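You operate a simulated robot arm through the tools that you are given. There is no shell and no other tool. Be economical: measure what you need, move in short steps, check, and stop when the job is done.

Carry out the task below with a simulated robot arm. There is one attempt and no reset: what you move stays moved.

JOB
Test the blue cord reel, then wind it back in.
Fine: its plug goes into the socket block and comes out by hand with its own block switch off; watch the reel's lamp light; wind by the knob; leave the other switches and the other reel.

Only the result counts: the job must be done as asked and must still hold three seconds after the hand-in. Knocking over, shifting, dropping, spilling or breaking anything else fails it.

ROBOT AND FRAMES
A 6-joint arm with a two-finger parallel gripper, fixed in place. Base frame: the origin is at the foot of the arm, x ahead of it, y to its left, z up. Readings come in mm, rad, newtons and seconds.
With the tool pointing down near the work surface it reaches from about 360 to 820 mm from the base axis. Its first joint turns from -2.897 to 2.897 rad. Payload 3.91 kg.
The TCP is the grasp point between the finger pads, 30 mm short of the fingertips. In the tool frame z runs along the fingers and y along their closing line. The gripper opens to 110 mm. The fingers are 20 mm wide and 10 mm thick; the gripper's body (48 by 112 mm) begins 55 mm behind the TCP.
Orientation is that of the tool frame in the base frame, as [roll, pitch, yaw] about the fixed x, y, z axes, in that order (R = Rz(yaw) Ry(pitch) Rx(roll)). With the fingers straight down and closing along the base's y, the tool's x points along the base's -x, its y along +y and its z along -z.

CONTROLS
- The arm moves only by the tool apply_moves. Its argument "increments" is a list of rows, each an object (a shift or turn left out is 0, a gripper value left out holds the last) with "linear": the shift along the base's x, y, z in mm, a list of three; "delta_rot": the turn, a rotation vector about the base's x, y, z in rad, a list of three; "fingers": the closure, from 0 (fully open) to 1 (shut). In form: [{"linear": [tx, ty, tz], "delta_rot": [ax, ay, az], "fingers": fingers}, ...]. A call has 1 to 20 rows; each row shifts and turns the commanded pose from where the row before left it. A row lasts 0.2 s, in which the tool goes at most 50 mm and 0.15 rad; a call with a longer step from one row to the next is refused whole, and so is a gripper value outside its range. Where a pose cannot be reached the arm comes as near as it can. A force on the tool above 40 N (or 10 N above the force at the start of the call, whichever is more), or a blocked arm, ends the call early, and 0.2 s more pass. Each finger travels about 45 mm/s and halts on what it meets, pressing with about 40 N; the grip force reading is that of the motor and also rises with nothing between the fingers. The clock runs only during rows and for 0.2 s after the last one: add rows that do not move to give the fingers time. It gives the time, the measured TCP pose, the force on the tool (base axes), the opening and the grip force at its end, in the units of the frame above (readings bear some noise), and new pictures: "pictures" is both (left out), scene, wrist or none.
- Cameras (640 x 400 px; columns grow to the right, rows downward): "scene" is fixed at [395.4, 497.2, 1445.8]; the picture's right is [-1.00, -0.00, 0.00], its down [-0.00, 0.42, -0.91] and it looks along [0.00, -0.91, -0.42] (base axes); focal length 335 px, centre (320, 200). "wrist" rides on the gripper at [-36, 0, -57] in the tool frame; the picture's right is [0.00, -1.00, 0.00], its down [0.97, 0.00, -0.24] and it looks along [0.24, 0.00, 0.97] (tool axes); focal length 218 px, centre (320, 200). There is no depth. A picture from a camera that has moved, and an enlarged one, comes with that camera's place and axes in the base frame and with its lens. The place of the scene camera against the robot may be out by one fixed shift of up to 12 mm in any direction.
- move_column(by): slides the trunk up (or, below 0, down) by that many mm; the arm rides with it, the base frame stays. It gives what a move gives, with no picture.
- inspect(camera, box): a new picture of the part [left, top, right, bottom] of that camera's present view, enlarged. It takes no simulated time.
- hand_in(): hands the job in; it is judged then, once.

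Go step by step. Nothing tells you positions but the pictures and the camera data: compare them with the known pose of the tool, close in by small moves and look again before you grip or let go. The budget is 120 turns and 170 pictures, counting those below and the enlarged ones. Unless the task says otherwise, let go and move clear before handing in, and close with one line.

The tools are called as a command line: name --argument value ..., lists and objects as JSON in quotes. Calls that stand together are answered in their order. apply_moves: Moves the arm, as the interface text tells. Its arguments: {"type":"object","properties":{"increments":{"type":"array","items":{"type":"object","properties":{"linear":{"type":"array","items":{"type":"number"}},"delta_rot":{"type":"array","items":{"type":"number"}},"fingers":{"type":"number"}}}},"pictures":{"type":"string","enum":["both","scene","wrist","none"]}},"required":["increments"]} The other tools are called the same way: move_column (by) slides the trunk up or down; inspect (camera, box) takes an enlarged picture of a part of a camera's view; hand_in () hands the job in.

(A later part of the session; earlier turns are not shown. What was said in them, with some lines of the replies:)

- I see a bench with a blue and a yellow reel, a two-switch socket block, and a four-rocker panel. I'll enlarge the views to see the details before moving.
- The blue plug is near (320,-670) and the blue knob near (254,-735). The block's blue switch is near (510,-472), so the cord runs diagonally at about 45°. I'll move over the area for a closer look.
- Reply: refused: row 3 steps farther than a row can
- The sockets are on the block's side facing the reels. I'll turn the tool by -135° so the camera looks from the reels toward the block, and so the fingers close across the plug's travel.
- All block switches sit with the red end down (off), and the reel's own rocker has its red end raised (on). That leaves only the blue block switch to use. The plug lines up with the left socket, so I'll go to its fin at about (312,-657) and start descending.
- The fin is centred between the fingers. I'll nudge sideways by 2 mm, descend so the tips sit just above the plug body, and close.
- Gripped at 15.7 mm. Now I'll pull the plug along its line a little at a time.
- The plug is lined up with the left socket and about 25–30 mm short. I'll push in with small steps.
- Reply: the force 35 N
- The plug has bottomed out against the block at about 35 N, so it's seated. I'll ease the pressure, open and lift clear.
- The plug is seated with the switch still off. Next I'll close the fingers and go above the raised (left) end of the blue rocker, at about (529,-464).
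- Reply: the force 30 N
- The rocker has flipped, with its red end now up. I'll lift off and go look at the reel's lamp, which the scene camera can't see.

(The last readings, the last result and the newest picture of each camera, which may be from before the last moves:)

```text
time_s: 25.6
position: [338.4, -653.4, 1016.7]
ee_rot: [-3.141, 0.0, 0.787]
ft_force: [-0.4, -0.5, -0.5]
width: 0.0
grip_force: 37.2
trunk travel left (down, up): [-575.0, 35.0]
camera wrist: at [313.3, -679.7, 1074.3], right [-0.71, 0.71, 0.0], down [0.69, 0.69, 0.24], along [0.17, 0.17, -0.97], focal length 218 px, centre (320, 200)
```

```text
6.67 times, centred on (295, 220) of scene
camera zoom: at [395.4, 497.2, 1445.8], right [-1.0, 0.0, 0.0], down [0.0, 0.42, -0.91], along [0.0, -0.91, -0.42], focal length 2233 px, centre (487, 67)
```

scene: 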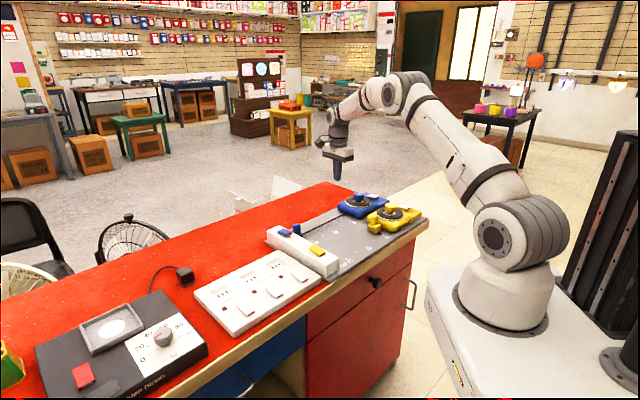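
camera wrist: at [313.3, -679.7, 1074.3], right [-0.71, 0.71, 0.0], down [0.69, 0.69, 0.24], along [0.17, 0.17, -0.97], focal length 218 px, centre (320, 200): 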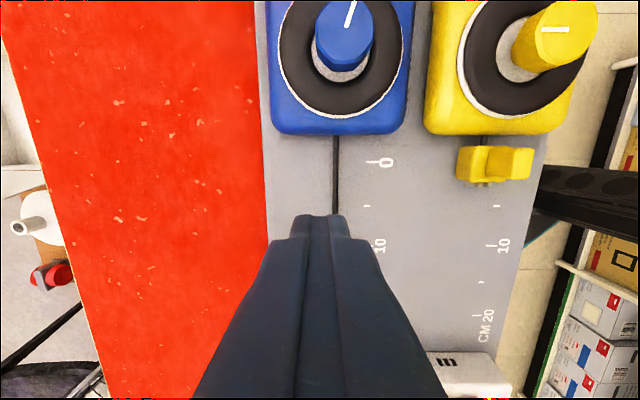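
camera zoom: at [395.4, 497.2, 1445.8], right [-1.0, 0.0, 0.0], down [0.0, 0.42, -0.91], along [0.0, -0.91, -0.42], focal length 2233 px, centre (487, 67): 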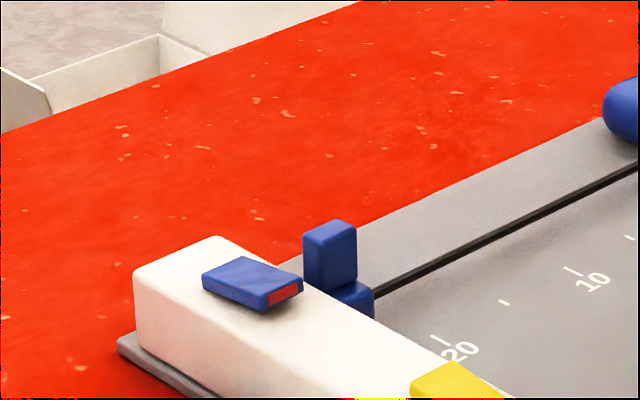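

apply_moves --increments '[{"linear": [-23, 0, 35]}, {"linear": [-5, -5, 35]}, {}]' --pictures "wrist"

inspect --camera "wrist" --box '[250, 0, 410, 100]'

```text
time_s: 26.4
position: [308.4, -659.9, 1086.4]
ee_rot: [3.14, 0.0, 0.787]
ft_force: [0.0, 0.5, 0.3]
width: 0.1
grip_force: 37.9
trunk travel left (down, up): [-575.0, 35.0]
camera wrist: at [284.1, -685.3, 1143.7], right [-0.71, 0.71, 0.0], down [0.69, 0.69, 0.24], along [0.17, 0.17, -0.97], focal length 218 px, centre (320, 200)
```

wrist: 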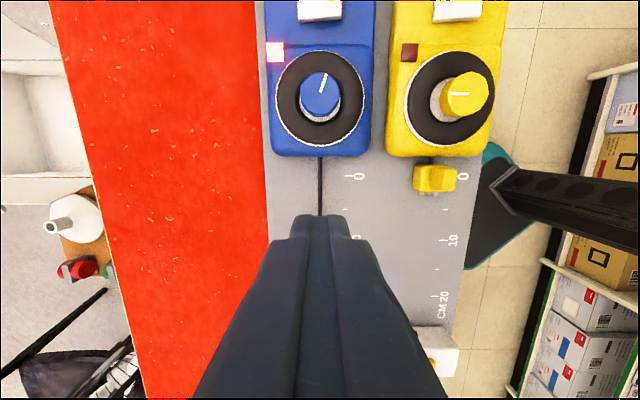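

```text
4.00 times, centred on (330, 50) of wrist
camera zoom: at [284.1, -685.3, 1143.7], right [-0.71, 0.71, 0.0], down [0.69, 0.69, 0.24], along [0.17, 0.17, -0.97], focal length 873 px, centre (280, 800)
```

zoom: 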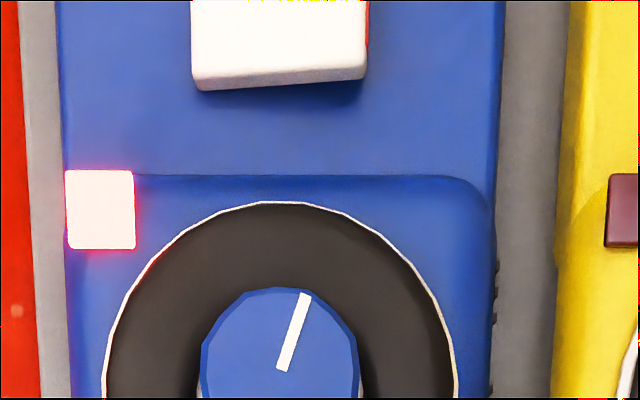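

The blue reel's lamp is lit and its own rocker is untouched. Now I'll switch off by pressing the raised red end of the blue block rocker, near (504,-439).

apply_moves --increments '[{"linear": [28, 31.5, 0]}, {"linear": [28, 31.5, -10]}, {"linear": [28, 31.5, -20]}, {"linear": [28, 31.5, -20]}, {"linear": [28, 31.5, -20]}, {"linear": [28, 31.5, -20]}, {"linear": [28, 31.5, -20]}, {"linear": [0, 0, -36]}, {}]'

inspect --camera "scene" --box '[255, 190, 335, 250]'

```text
time_s: 28.4
position: [506.4, -438.8, 941.4]
ee_rot: [3.141, 0.0, 0.787]
ft_force: [0.0, -0.5, 0.3]
width: 0.0
grip_force: 37.7
trunk travel left (down, up): [-575.0, 35.0]
camera wrist: at [481.0, -464.1, 998.7], right [-0.71, 0.71, 0.0], down [0.69, 0.69, 0.24], along [0.17, 0.17, -0.97], focal length 218 px, centre (320, 200)
```

scene: 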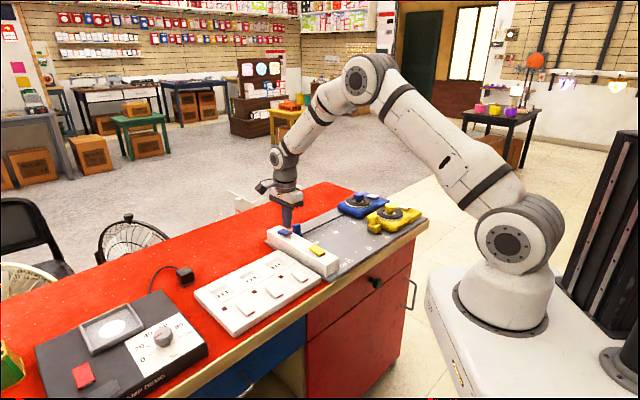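
wrist: 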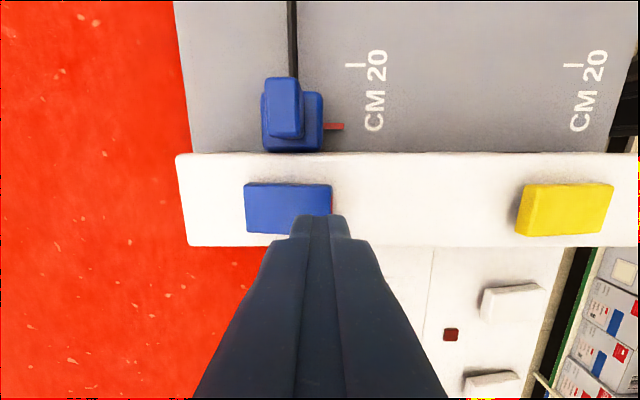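

```text
6.67 times, centred on (295, 220) of scene
camera zoom: at [395.4, 497.2, 1445.8], right [-1.0, 0.0, 0.0], down [0.0, 0.42, -0.91], along [0.0, -0.91, -0.42], focal length 2233 px, centre (487, 67)
```

zoom: 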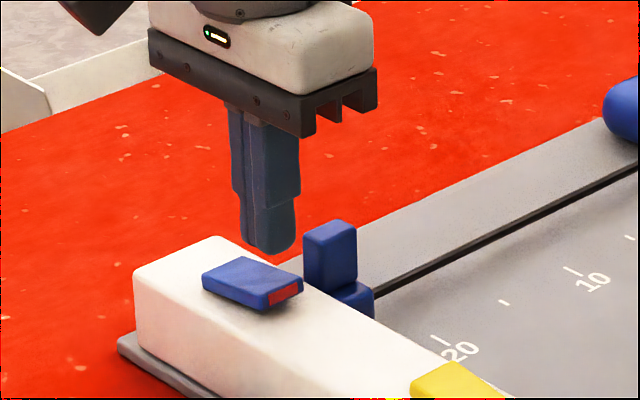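

apply_moves --increments '[{"linear": [0, 0, -10]}, {"linear": [0, 0, -5]}, {"linear": [0, 0, -3]}, {"linear": [0, 0, -3]}, {"linear": [0, 0, -2]}, {"linear": [0, 0, -2]}, {"linear": [0, 0, -2]}, {"linear": [0, 0, -1]}, {}]' --pictures "none"

inspect --camera "scene" --box '[255, 190, 335, 250]'

```text
time_s: 30.4
position: [506.8, -439.2, 916.6]
ee_rot: [3.136, 0.001, 0.789]
ft_force: [2.1, 0.6, 34.4]
width: 0.0
grip_force: 37.5
trunk travel left (down, up): [-575.0, 35.0]
```

```text
6.67 times, centred on (295, 220) of scene
camera zoom: at [395.4, 497.2, 1445.8], right [-1.0, 0.0, 0.0], down [0.0, 0.42, -0.91], along [0.0, -0.91, -0.42], focal length 2233 px, centre (487, 67)
```

zoom: 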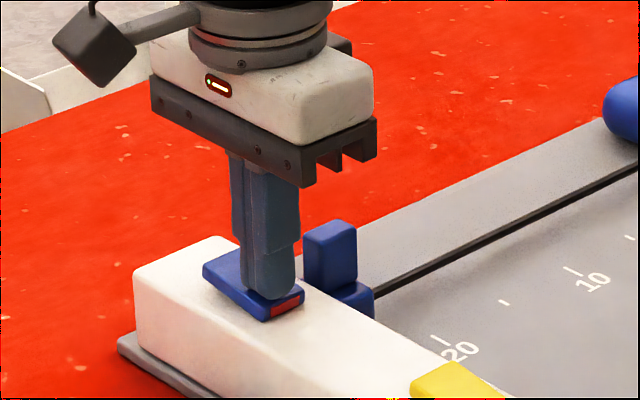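

The rocker is pressed back to off. I'll lift, open, go above the plug and verify.

apply_moves --increments '[{"linear": [0, 0, 25]}, {"linear": [0, 0, 45]}, {"linear": [-12, -23, 0], "fingers": 0.6}, {"linear": [-12, -23, 0]}, {"linear": [0, 0, -30]}, {}]'

inspect --camera "scene" --box '[255, 190, 335, 250]'

```text
time_s: 31.8
position: [484.0, -485.2, 950.1]
ee_rot: [-3.141, 0.001, 0.787]
ft_force: [-0.6, 0.3, 0.5]
width: 44.0
grip_force: 0.2
trunk travel left (down, up): [-575.0, 35.0]
camera wrist: at [457.7, -511.2, 1008.3], right [-0.71, 0.71, 0.0], down [0.69, 0.69, 0.24], along [0.17, 0.17, -0.97], focal length 218 px, centre (320, 200)
```

scene: 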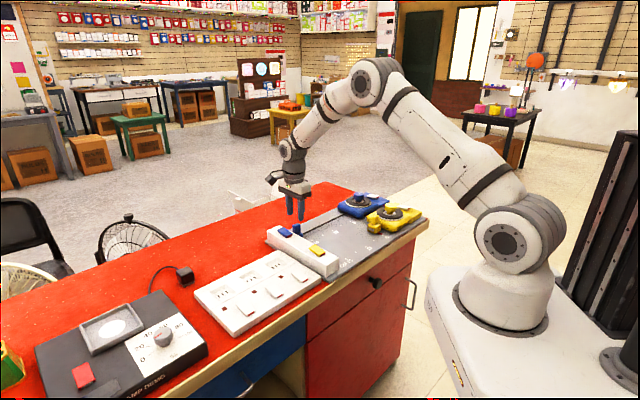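
wrist: 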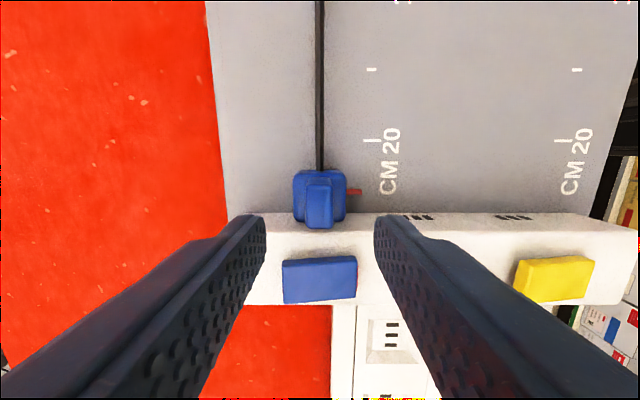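

```text
6.67 times, centred on (295, 220) of scene
camera zoom: at [395.4, 497.2, 1445.8], right [-1.0, 0.0, 0.0], down [0.0, 0.42, -0.91], along [0.0, -0.91, -0.42], focal length 2233 px, centre (487, 67)
```

zoom: 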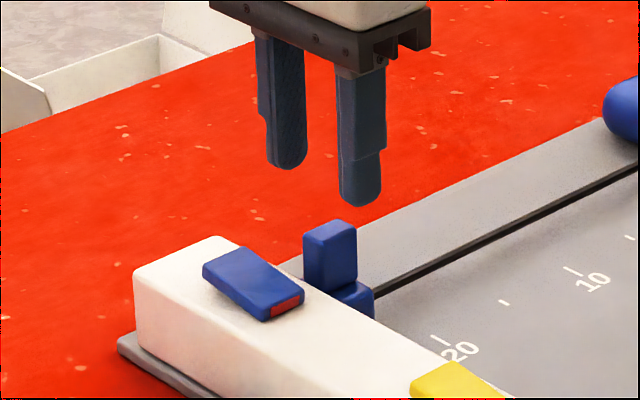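

The switch is off. I'll grip the plug again and ease it straight out of the socket by about 20 mm.

apply_moves --increments '[{"linear": [-1.5, -1.5, -25]}, {"linear": [0, 0, -25]}, {"linear": [0, 0, -4.5]}, {}, {"fingers": 1}, {}, {}, {}, {"linear": [-2, -2, 0]}, {"linear": [-3, -3, 0]}, {"linear": [-4, -4, 0]}, {"linear": [-5, -5, 0]}, {}]'

inspect --camera "scene" --box '[260, 180, 420, 280]'

```text
time_s: 34.6
position: [467.9, -501.2, 896.8]
ee_rot: [-3.141, 0.0, 0.787]
ft_force: [2.9, -4.2, -6.3]
width: 15.4
grip_force: 45.2
trunk travel left (down, up): [-575.0, 35.0]
camera wrist: at [443.3, -526.2, 954.9], right [-0.71, 0.71, 0.0], down [0.69, 0.69, 0.24], along [0.17, 0.17, -0.97], focal length 218 px, centre (320, 200)
```

scene: 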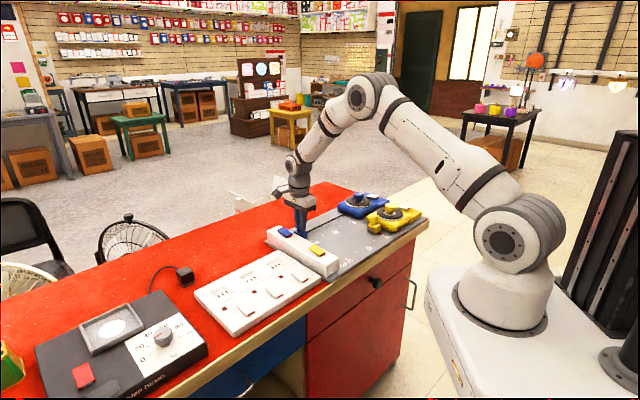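
wrist: 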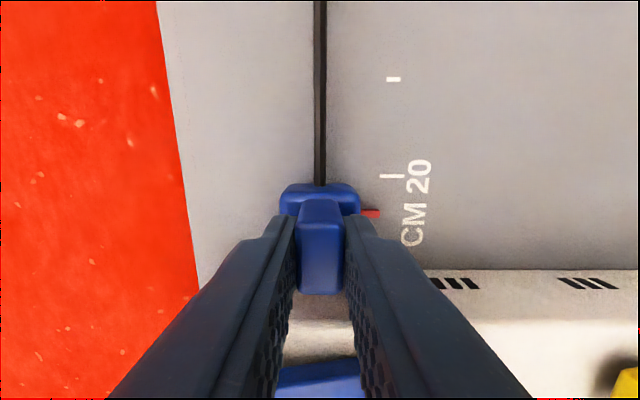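

```text
4.00 times, centred on (340, 230) of scene
camera zoom: at [395.4, 497.2, 1445.8], right [-1.0, 0.0, 0.0], down [0.0, 0.42, -0.91], along [0.0, -0.91, -0.42], focal length 1340 px, centre (240, 80)
```

zoom: 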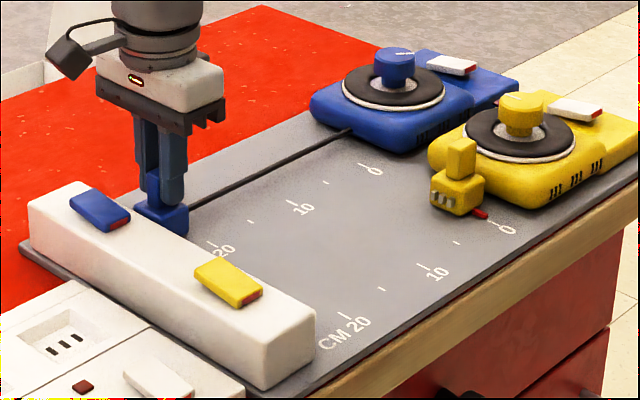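

The plug is out. I'll release it, lift, and go look at the knob from above.

apply_moves --increments '[{"fingers": 0.6}, {}, {}, {"linear": [0, 0, 25]}, {"linear": [0, 0, 45]}, {"linear": [0, 0, 45]}, {"linear": [-34, -34, 0]}, {"linear": [-34, -34, 0]}, {"linear": [-34, -34, 0]}, {"linear": [-34, -34, 0]}, {"linear": [-34, -34, 0]}, {"linear": [-34, -34, 0]}, {}]'

inspect --camera "wrist" --box '[220, 40, 420, 240]'

inspect --camera "scene" --box '[260, 180, 420, 280]'

```text
time_s: 37.4
position: [264.3, -705.9, 1011.5]
ee_rot: [-3.141, 0.001, 0.786]
ft_force: [0.4, -0.4, 0.6]
width: 44.1
grip_force: 0.1
trunk travel left (down, up): [-575.0, 35.0]
camera wrist: at [239.0, -731.3, 1069.1], right [-0.71, 0.71, 0.0], down [0.69, 0.69, 0.24], along [0.17, 0.17, -0.97], focal length 218 px, centre (320, 200)
```

scene: 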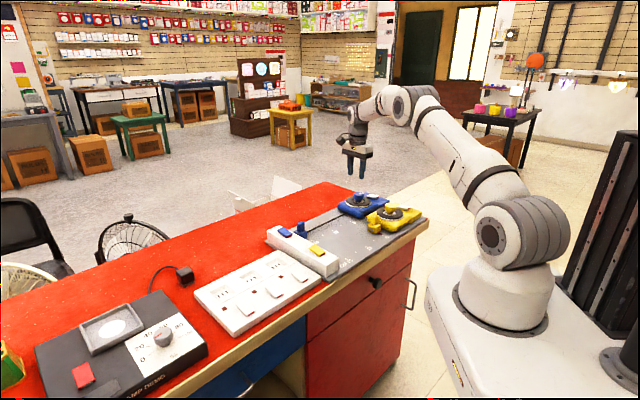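
wrist: 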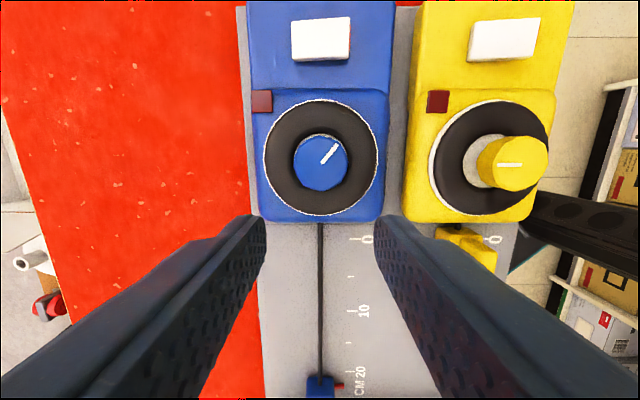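

```text
2.00 times, centred on (320, 140) of wrist
camera zoom: at [239.0, -731.3, 1069.1], right [-0.71, 0.71, 0.0], down [0.69, 0.69, 0.24], along [0.17, 0.17, -0.97], focal length 436 px, centre (320, 320)
```

zoom: 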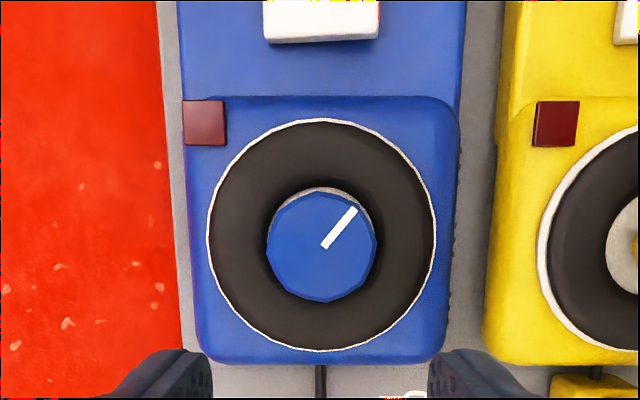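

```text
4.00 times, centred on (340, 230) of scene
camera zoom: at [395.4, 497.2, 1445.8], right [-1.0, 0.0, 0.0], down [0.0, 0.42, -0.91], along [0.0, -0.91, -0.42], focal length 1340 px, centre (240, 80)
```

zoom: 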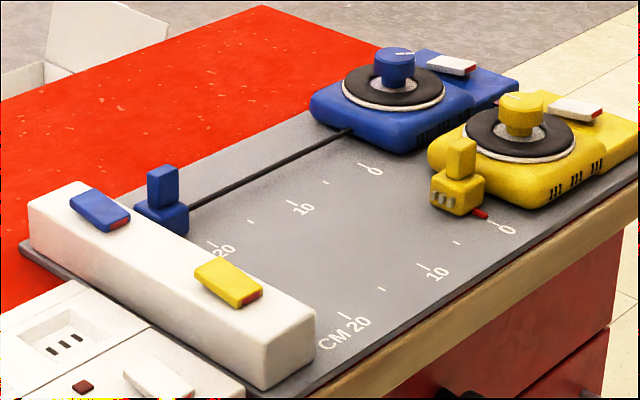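

The lamp is dark now and the knob turns with the cord. Pulling out turned it counter-clockwise, so winding in is clockwise, about 230° more. The knob is about 41 mm wide, centred near (248,-722) with its top at z≈905. I'll centre over it and pre-rotate the hand counter-clockwise.

apply_moves --increments '[{"linear": [-8, -8, 0], "fingers": 0.4, "delta_rot": [0, 0, 0.15]}, {"linear": [-8.4, -7.9, 0], "delta_rot": [0, 0, 0.15]}, {"linear": [0, 0, -10], "delta_rot": [0, 0, 0.15]}, {"linear": [0, 0, -10], "delta_rot": [0, 0, 0.15]}, {"linear": [0, 0, -10], "delta_rot": [0, 0, 0.15]}, {"linear": [0, 0, -10], "delta_rot": [0, 0, 0.15]}, {"linear": [0, 0, -10], "delta_rot": [0, 0, 0.15]}, {"delta_rot": [0, 0, 0.15]}, {"delta_rot": [0, 0, 0.15]}, {"delta_rot": [0, 0, 0.15]}, {"delta_rot": [0, 0, 0.15]}, {"delta_rot": [0, 0, 0.15]}, {"delta_rot": [0, 0, 0.15]}, {"delta_rot": [0, 0, 0.15]}, {"delta_rot": [0, 0, 0.15]}, {}]'

```text
time_s: 40.8
position: [247.6, -719.3, 963.6]
ee_rot: [3.14, 0.0, 3.036]
ft_force: [0.2, 0.2, 0.8]
width: 66.2
grip_force: 0.1
trunk travel left (down, up): [-575.0, 35.0]
camera wrist: at [283.9, -724.1, 1020.9], right [-0.1, -0.99, 0.0], down [-0.97, 0.1, 0.24], along [-0.24, 0.03, -0.97], focal length 218 px, centre (320, 200)
```

scene: 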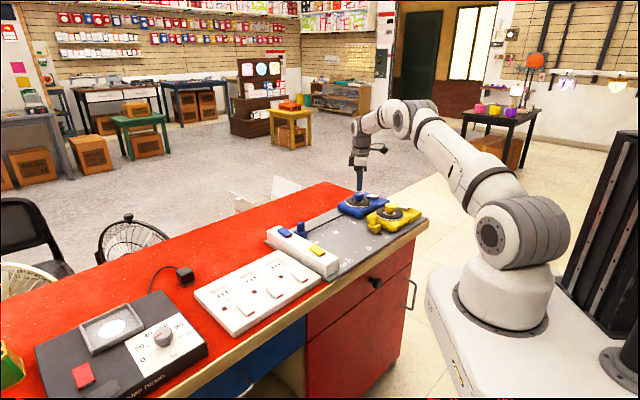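
wrist: 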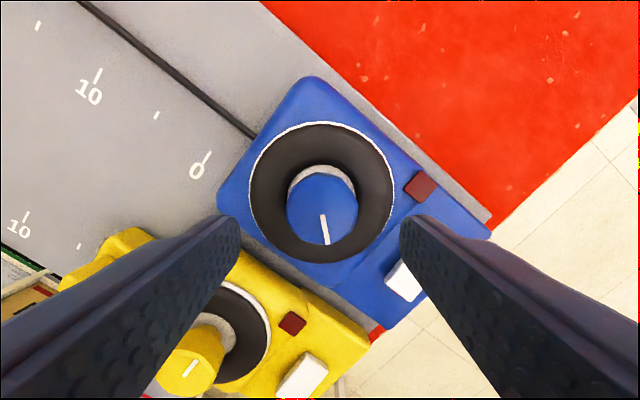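

apply_moves --increments '[{"linear": [0.8, -2.2, -15]}, {"linear": [0, 0, -15]}, {"linear": [0, 0, -14]}, {}]'

inspect --camera "scene" --box '[320, 170, 420, 240]'

```text
time_s: 41.8
position: [248.2, -722.3, 918.5]
ee_rot: [3.14, -0.001, 3.033]
ft_force: [0.4, -0.2, -0.1]
width: 65.8
grip_force: 0.0
trunk travel left (down, up): [-575.0, 35.0]
camera wrist: at [284.3, -726.3, 976.5], right [-0.11, -0.99, 0.0], down [-0.97, 0.1, 0.24], along [-0.24, 0.03, -0.97], focal length 218 px, centre (320, 200)
```

scene: 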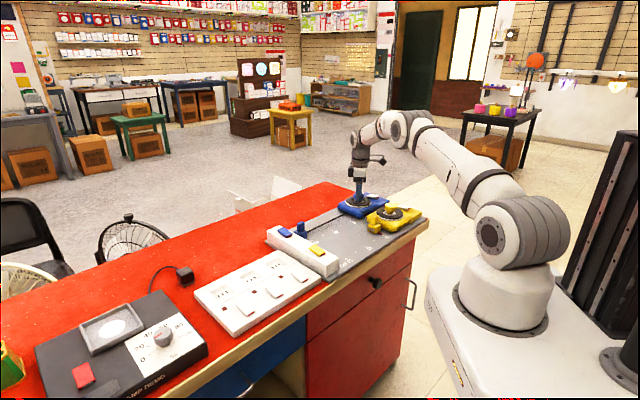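
wrist: 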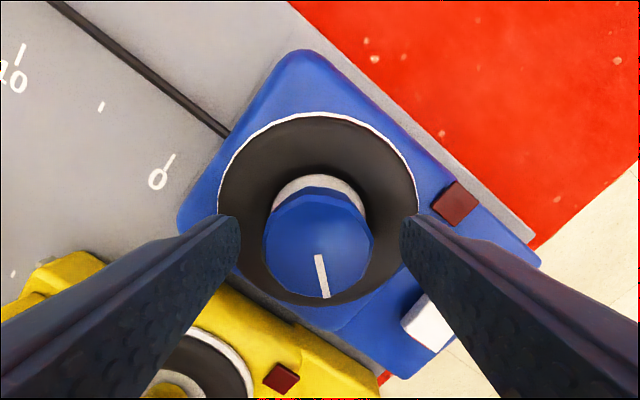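

```text
5.71 times, centred on (370, 205) of scene
camera zoom: at [395.4, 497.2, 1445.8], right [-1.0, 0.0, 0.0], down [0.0, 0.42, -0.91], along [0.0, -0.91, -0.42], focal length 1914 px, centre (34, 171)
```

zoom: 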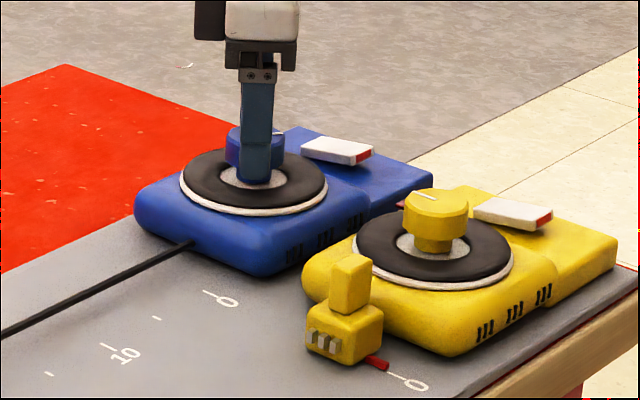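

Clear of the disk. I'll close on the knob and try a short clockwise turn.

apply_moves --increments '[{"fingers": 1}, {}, {}, {}, {"delta_rot": [0, 0, -0.1]}, {"delta_rot": [0, 0, -0.1]}, {"delta_rot": [0, 0, -0.1]}, {}]'

inspect --camera "scene" --box '[260, 180, 420, 280]'

```text
time_s: 43.6
position: [248.0, -721.7, 919.0]
ee_rot: [-3.141, -0.002, 2.735]
ft_force: [-0.1, 12.4, -5.3]
width: 40.8
grip_force: 44.8
trunk travel left (down, up): [-575.0, 35.0]
camera wrist: at [281.7, -736.0, 976.6], right [-0.4, -0.92, 0.0], down [-0.89, 0.38, 0.24], along [-0.22, 0.1, -0.97], focal length 218 px, centre (320, 200)
```

scene: 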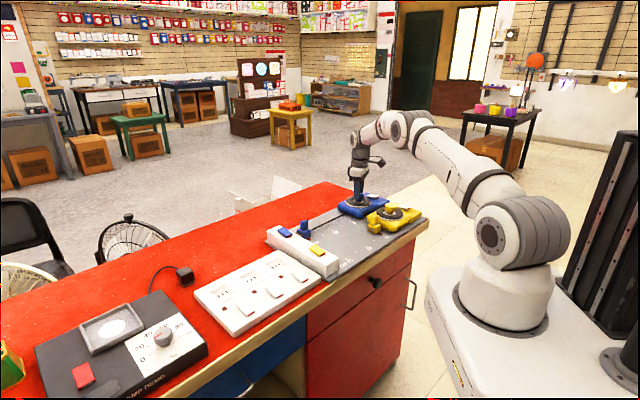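
wrist: 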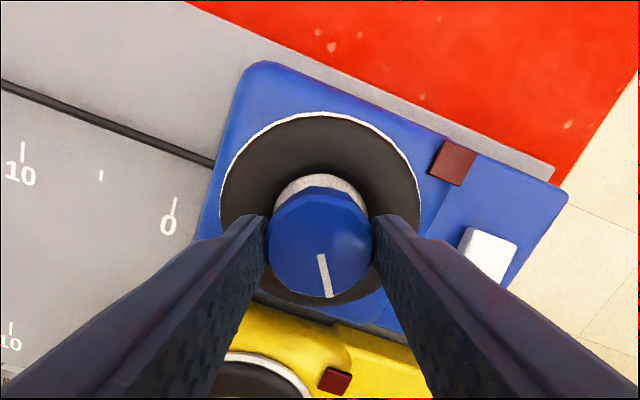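

```text
4.00 times, centred on (340, 230) of scene
camera zoom: at [395.4, 497.2, 1445.8], right [-1.0, 0.0, 0.0], down [0.0, 0.42, -0.91], along [0.0, -0.91, -0.42], focal length 1340 px, centre (240, 80)
```

zoom: 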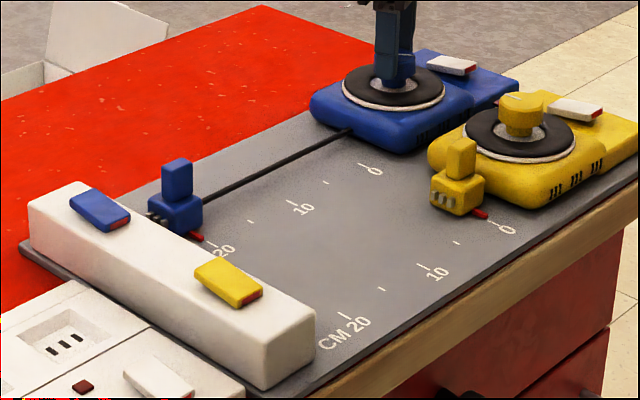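

Winding works, and the plug moved back about 16 mm. I'll continue clockwise.

apply_moves --increments '[{"delta_rot": [0, 0, -0.12]}, {"delta_rot": [0, 0, -0.12]}, {"delta_rot": [0, 0, -0.12]}, {"delta_rot": [0, 0, -0.12]}, {"delta_rot": [0, 0, -0.12]}, {"delta_rot": [0, 0, -0.12]}, {"delta_rot": [0, 0, -0.12]}, {"delta_rot": [0, 0, -0.12]}, {"delta_rot": [0, 0, -0.12]}, {"delta_rot": [0, 0, -0.12]}, {"delta_rot": [0, 0, -0.12]}, {"delta_rot": [0, 0, -0.12]}, {"delta_rot": [0, 0, -0.12]}, {"delta_rot": [0, 0, -0.12]}, {"delta_rot": [0, 0, -0.12]}, {"delta_rot": [0, 0, -0.12]}, {}]'

inspect --camera "scene" --box '[260, 180, 420, 280]'

```text
time_s: 47.2
position: [247.2, -722.9, 920.0]
ee_rot: [3.141, 0.001, 0.813]
ft_force: [-6.8, 10.0, -8.6]
width: 40.4
grip_force: 45.1
trunk travel left (down, up): [-575.0, 35.0]
camera wrist: at [222.6, -748.3, 976.8], right [-0.73, 0.69, 0.0], down [0.67, 0.7, 0.24], along [0.17, 0.17, -0.97], focal length 218 px, centre (320, 200)
```

scene: 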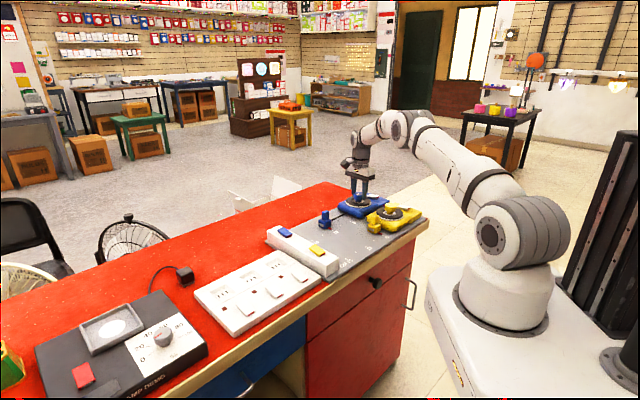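
wrist: 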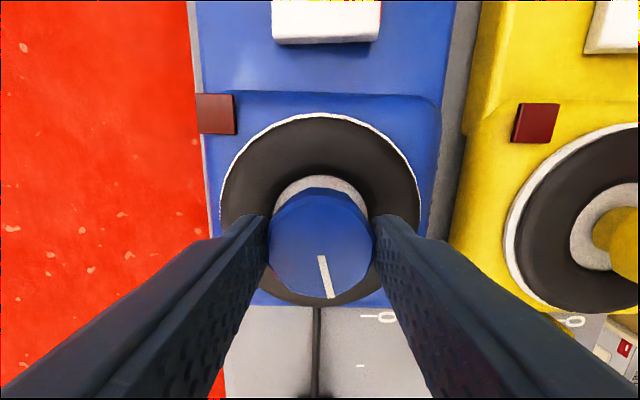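

```text
4.00 times, centred on (340, 230) of scene
camera zoom: at [395.4, 497.2, 1445.8], right [-1.0, 0.0, 0.0], down [0.0, 0.42, -0.91], along [0.0, -0.91, -0.42], focal length 1340 px, centre (240, 80)
```

zoom: 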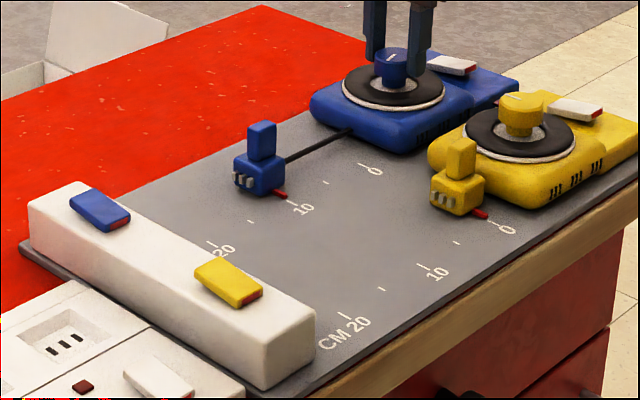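

The plug is now at about 10 cm. I'll let go, rewind the hand and regrip for the rest.

apply_moves --increments '[{"fingers": 0.4}, {}, {}, {"linear": [0, 0, 30]}, {"delta_rot": [0, 0, 0.15]}, {"delta_rot": [0, 0, 0.15]}, {"delta_rot": [0, 0, 0.15]}, {"delta_rot": [0, 0, 0.15]}, {"delta_rot": [0, 0, 0.15]}, {"delta_rot": [0, 0, 0.15]}, {"delta_rot": [0, 0, 0.15]}, {"delta_rot": [0, 0, 0.15]}, {"delta_rot": [0, 0, 0.15]}, {"delta_rot": [0, 0, 0.15]}, {"delta_rot": [0, 0, 0.15]}, {"delta_rot": [0, 0, 0.15]}, {"delta_rot": [0, 0, 0.15]}, {"delta_rot": [0, 0, 0.15]}, {}]'

```text
time_s: 51.2
position: [248.0, -722.8, 949.4]
ee_rot: [3.141, 0.0, 2.916]
ft_force: [0.2, 0.5, 0.4]
width: 65.8
grip_force: 0.1
trunk travel left (down, up): [-575.0, 35.0]
camera wrist: at [283.9, -730.8, 1006.8], right [-0.22, -0.97, 0.0], down [-0.95, 0.22, 0.24], along [-0.23, 0.05, -0.97], focal length 218 px, centre (320, 200)
```

scene: 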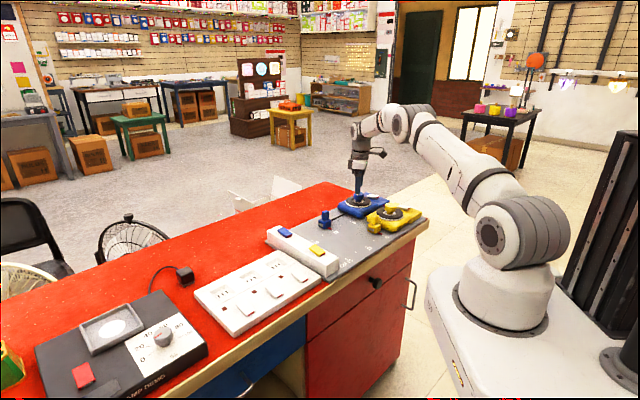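
wrist: 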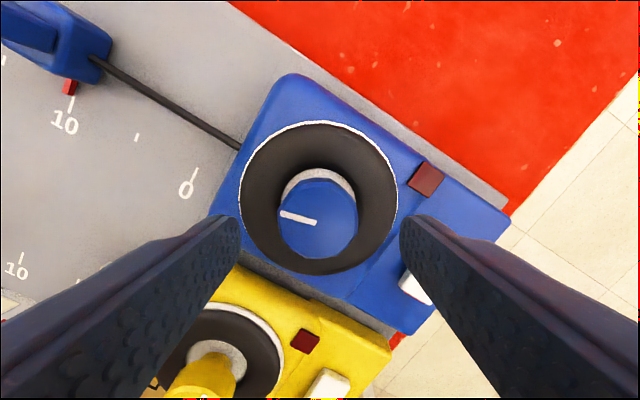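

apply_moves --increments '[{"linear": [0, 1, -15]}, {"linear": [0, 0, -15]}, {}, {"fingers": 1}, {}, {}, {}, {"delta_rot": [0, 0, -0.13]}, {"delta_rot": [0, 0, -0.13]}, {"delta_rot": [0, 0, -0.13]}, {"delta_rot": [0, 0, -0.13]}, {"delta_rot": [0, 0, -0.13]}, {"delta_rot": [0, 0, -0.13]}, {"delta_rot": [0, 0, -0.13]}, {"delta_rot": [0, 0, -0.13]}, {"delta_rot": [0, 0, -0.13]}, {"delta_rot": [0, 0, -0.13]}, {"delta_rot": [0, 0, -0.13]}, {"delta_rot": [0, 0, -0.13]}, {}]'

inspect --camera "scene" --box '[320, 180, 420, 240]'

```text
time_s: 55.4
position: [247.9, -722.4, 919.1]
ee_rot: [3.14, -0.001, 1.351]
ft_force: [-3.1, 2.3, -9.7]
width: 39.5
grip_force: 44.9
trunk travel left (down, up): [-575.0, 35.0]
camera wrist: at [240.1, -757.1, 975.9], right [-0.98, 0.22, 0.0], down [0.21, 0.95, 0.24], along [0.05, 0.24, -0.97], focal length 218 px, centre (320, 200)
```

scene: 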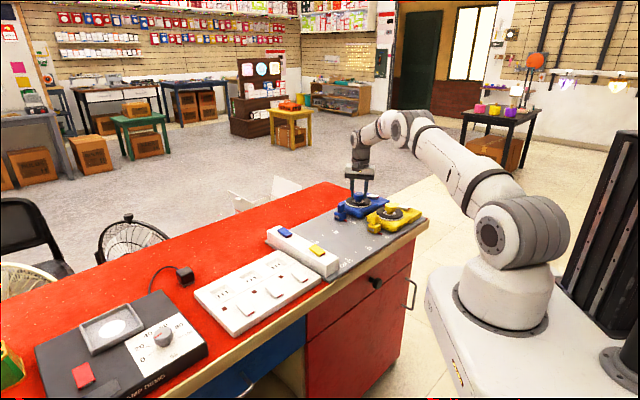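
wrist: 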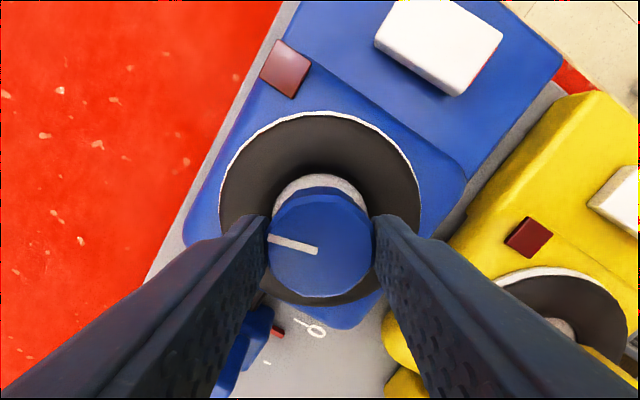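

```text
6.40 times, centred on (370, 210) of scene
camera zoom: at [395.4, 497.2, 1445.8], right [-1.0, 0.0, 0.0], down [0.0, 0.42, -0.91], along [0.0, -0.91, -0.42], focal length 2143 px, centre (0, 136)
```

zoom: 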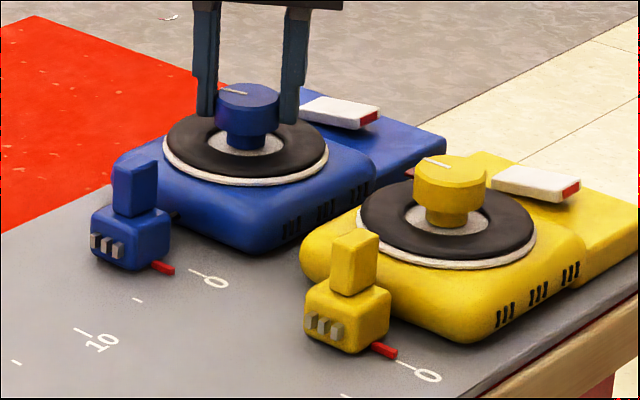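

About 1.3–1.5 cm is left. I'll turn the last bit gently.

apply_moves --increments '[{"delta_rot": [0, 0, -0.08]}, {"delta_rot": [0, 0, -0.08]}, {"delta_rot": [0, 0, -0.07]}, {}]' --pictures "wrist"

inspect --camera "scene" --box '[330, 190, 370, 220]'

```text
time_s: 56.4
position: [246.7, -720.8, 919.0]
ee_rot: [-3.141, -0.002, 1.122]
ft_force: [-6.5, 3.6, -12.4]
width: 39.7
grip_force: 45.0
trunk travel left (down, up): [-575.0, 35.0]
camera wrist: at [232.2, -754.4, 976.0], right [-0.9, 0.43, 0.0], down [0.42, 0.87, 0.24], along [0.1, 0.22, -0.97], focal length 218 px, centre (320, 200)
```

wrist: 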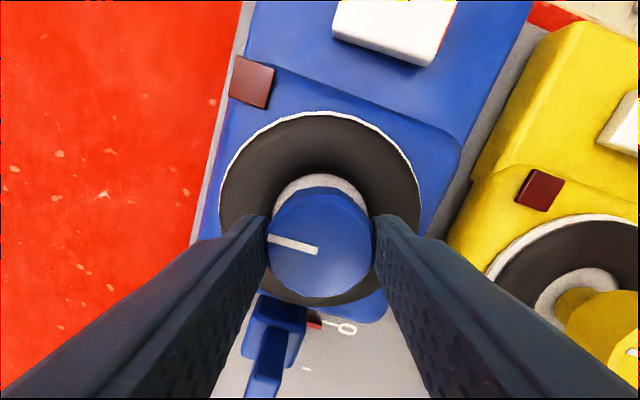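

```text
13.33 times, centred on (350, 205) of scene
camera zoom: at [395.4, 497.2, 1445.8], right [-1.0, 0.0, 0.0], down [0.0, 0.42, -0.91], along [0.0, -0.91, -0.42], focal length 4465 px, centre (-80, 133)
```

zoom: 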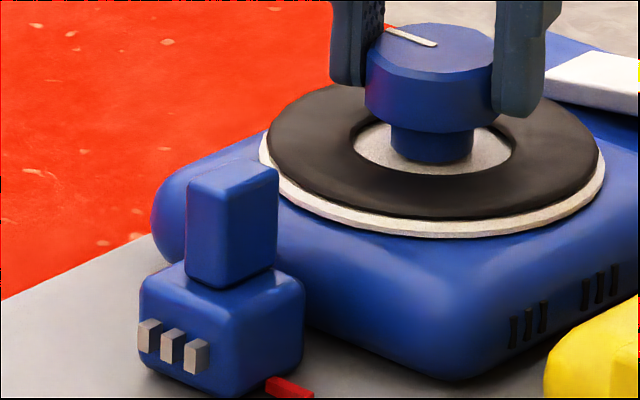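

inspect --camera "wrist" --box '[230, 290, 370, 380]'

inspect --camera "scene" --box '[320, 180, 420, 240]'

```text
4.44 times, centred on (300, 335) of wrist
camera zoom: at [232.2, -754.4, 976.0], right [-0.9, 0.43, 0.0], down [0.42, 0.87, 0.24], along [0.1, 0.22, -0.97], focal length 970 px, centre (409, -400)
```

zoom: 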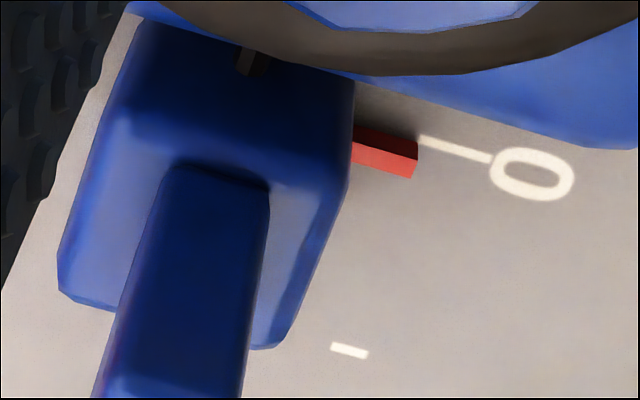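

```text
6.40 times, centred on (370, 210) of scene
camera zoom: at [395.4, 497.2, 1445.8], right [-1.0, 0.0, 0.0], down [0.0, 0.42, -0.91], along [0.0, -0.91, -0.42], focal length 2143 px, centre (0, 136)
```

zoom: 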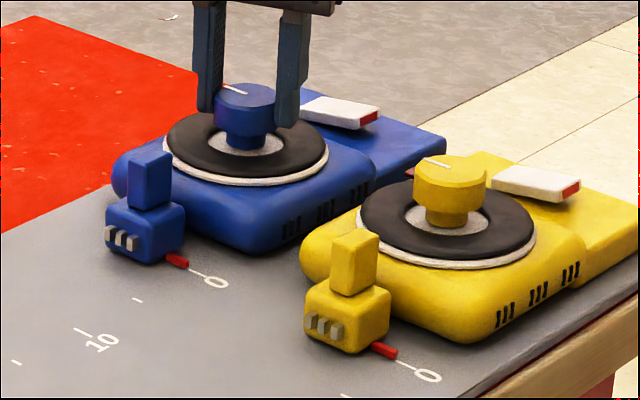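

apply_moves --increments '[{"delta_rot": [0, 0, -0.025]}, {"delta_rot": [0, 0, -0.02]}, {}]' --pictures "none"

inspect --camera "scene" --box '[320, 180, 420, 240]'

inspect --camera "wrist" --box '[230, 230, 390, 380]'

```text
time_s: 57.2
position: [248.5, -722.0, 918.1]
ee_rot: [-3.139, -0.001, 1.077]
ft_force: [-8.3, 4.6, -12.4]
width: 39.6
grip_force: 45.7
trunk travel left (down, up): [-575.0, 35.0]
```

```text
6.40 times, centred on (370, 210) of scene
camera zoom: at [395.4, 497.2, 1445.8], right [-1.0, 0.0, 0.0], down [0.0, 0.42, -0.91], along [0.0, -0.91, -0.42], focal length 2143 px, centre (0, 136)
```

zoom: 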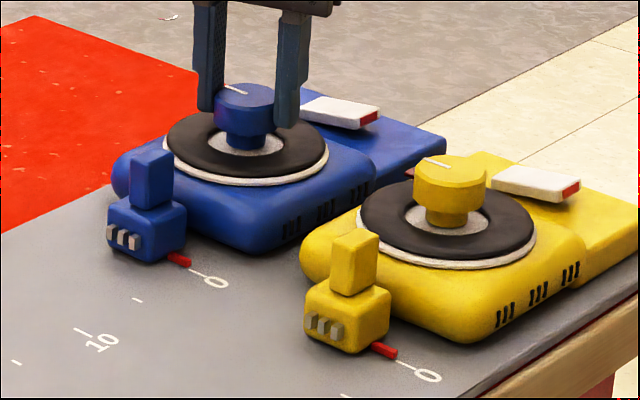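

```text
2.67 times, centred on (310, 305) of wrist
camera zoom: at [230.7, -753.9, 976.0], right [-0.88, 0.47, 0.0], down [0.46, 0.86, 0.24], along [0.11, 0.21, -0.97], focal length 582 px, centre (347, -80)
```

zoom: 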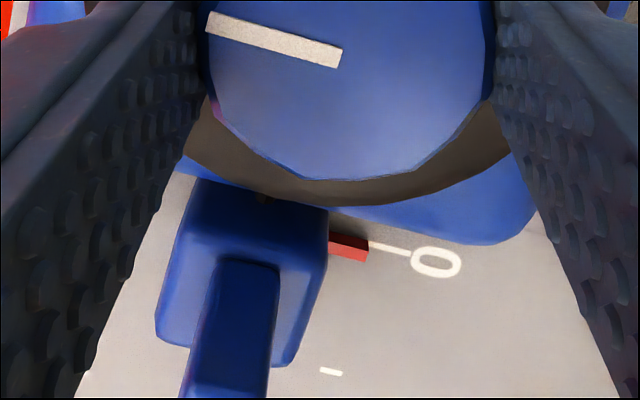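

The plug's pointer is back at 0 and the knob mark is back at its starting angle. I'll release, lift clear and check.

apply_moves --increments '[{"fingers": 0.4}, {}, {}, {"linear": [0, 0, 25]}, {"linear": [0, 0, 45]}, {"linear": [0, 0, 45]}, {"linear": [0, 30, 30]}, {"linear": [0, 40, 20]}, {"linear": [0, 40, 0]}, {}]'

inspect --camera "scene" --box '[320, 180, 420, 240]'

inspect --camera "scene" --box '[180, 190, 440, 340]'

```text
time_s: 59.4
position: [248.9, -612.3, 1084.2]
ee_rot: [-3.14, -0.001, 1.079]
ft_force: [0.5, 0.0, -0.2]
width: 66.1
grip_force: 0.0
trunk travel left (down, up): [-575.0, 35.0]
camera wrist: at [231.2, -643.8, 1140.7], right [-0.88, 0.47, 0.0], down [0.46, 0.86, 0.24], along [0.11, 0.21, -0.97], focal length 218 px, centre (320, 200)
```

scene: 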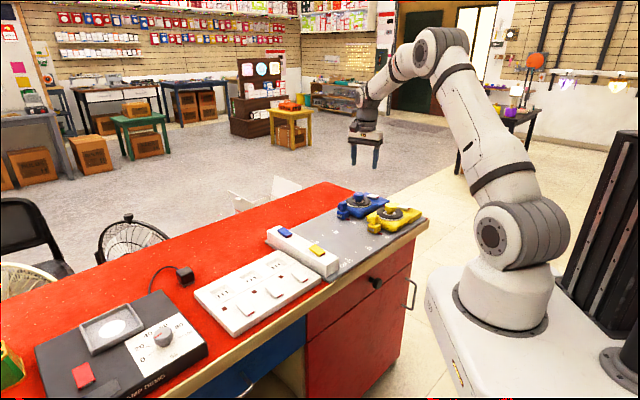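
wrist: 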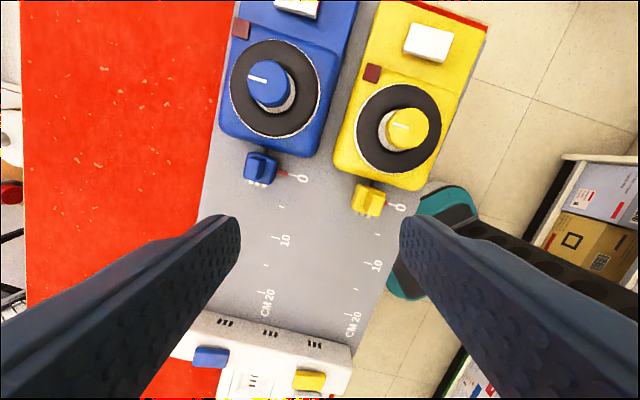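

```text
6.40 times, centred on (370, 210) of scene
camera zoom: at [395.4, 497.2, 1445.8], right [-1.0, 0.0, 0.0], down [0.0, 0.42, -0.91], along [0.0, -0.91, -0.42], focal length 2143 px, centre (0, 136)
```

zoom: 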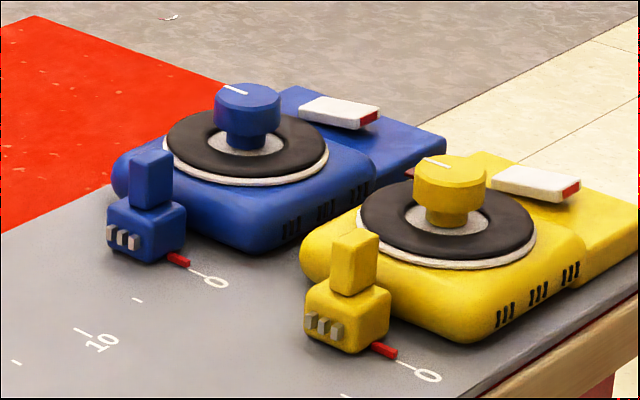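

```text
2.46 times, centred on (310, 265) of scene
camera zoom: at [395.4, 497.2, 1445.8], right [-1.0, 0.0, 0.0], down [0.0, 0.42, -0.91], along [0.0, -0.91, -0.42], focal length 824 px, centre (345, 40)
```

zoom: 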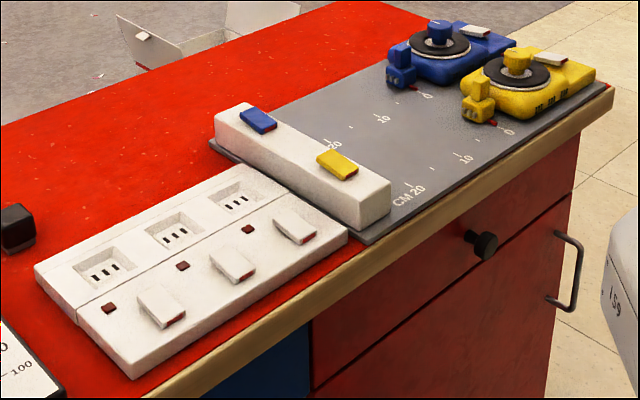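

The blue reel looks just as it did at the start: plug at 0, block switch off, lamp dark. Nothing else has moved and the arm is clear, so I'm handing in.

hand_in

```text
The job is handed in.
```

The blue reel is tested and wound back in: its lamp lit with the plug in and its block switch on, and the plug went in and came out with that switch off. I wound the cord back to 0 by the knob, and left the other switches and the yellow reel alone.
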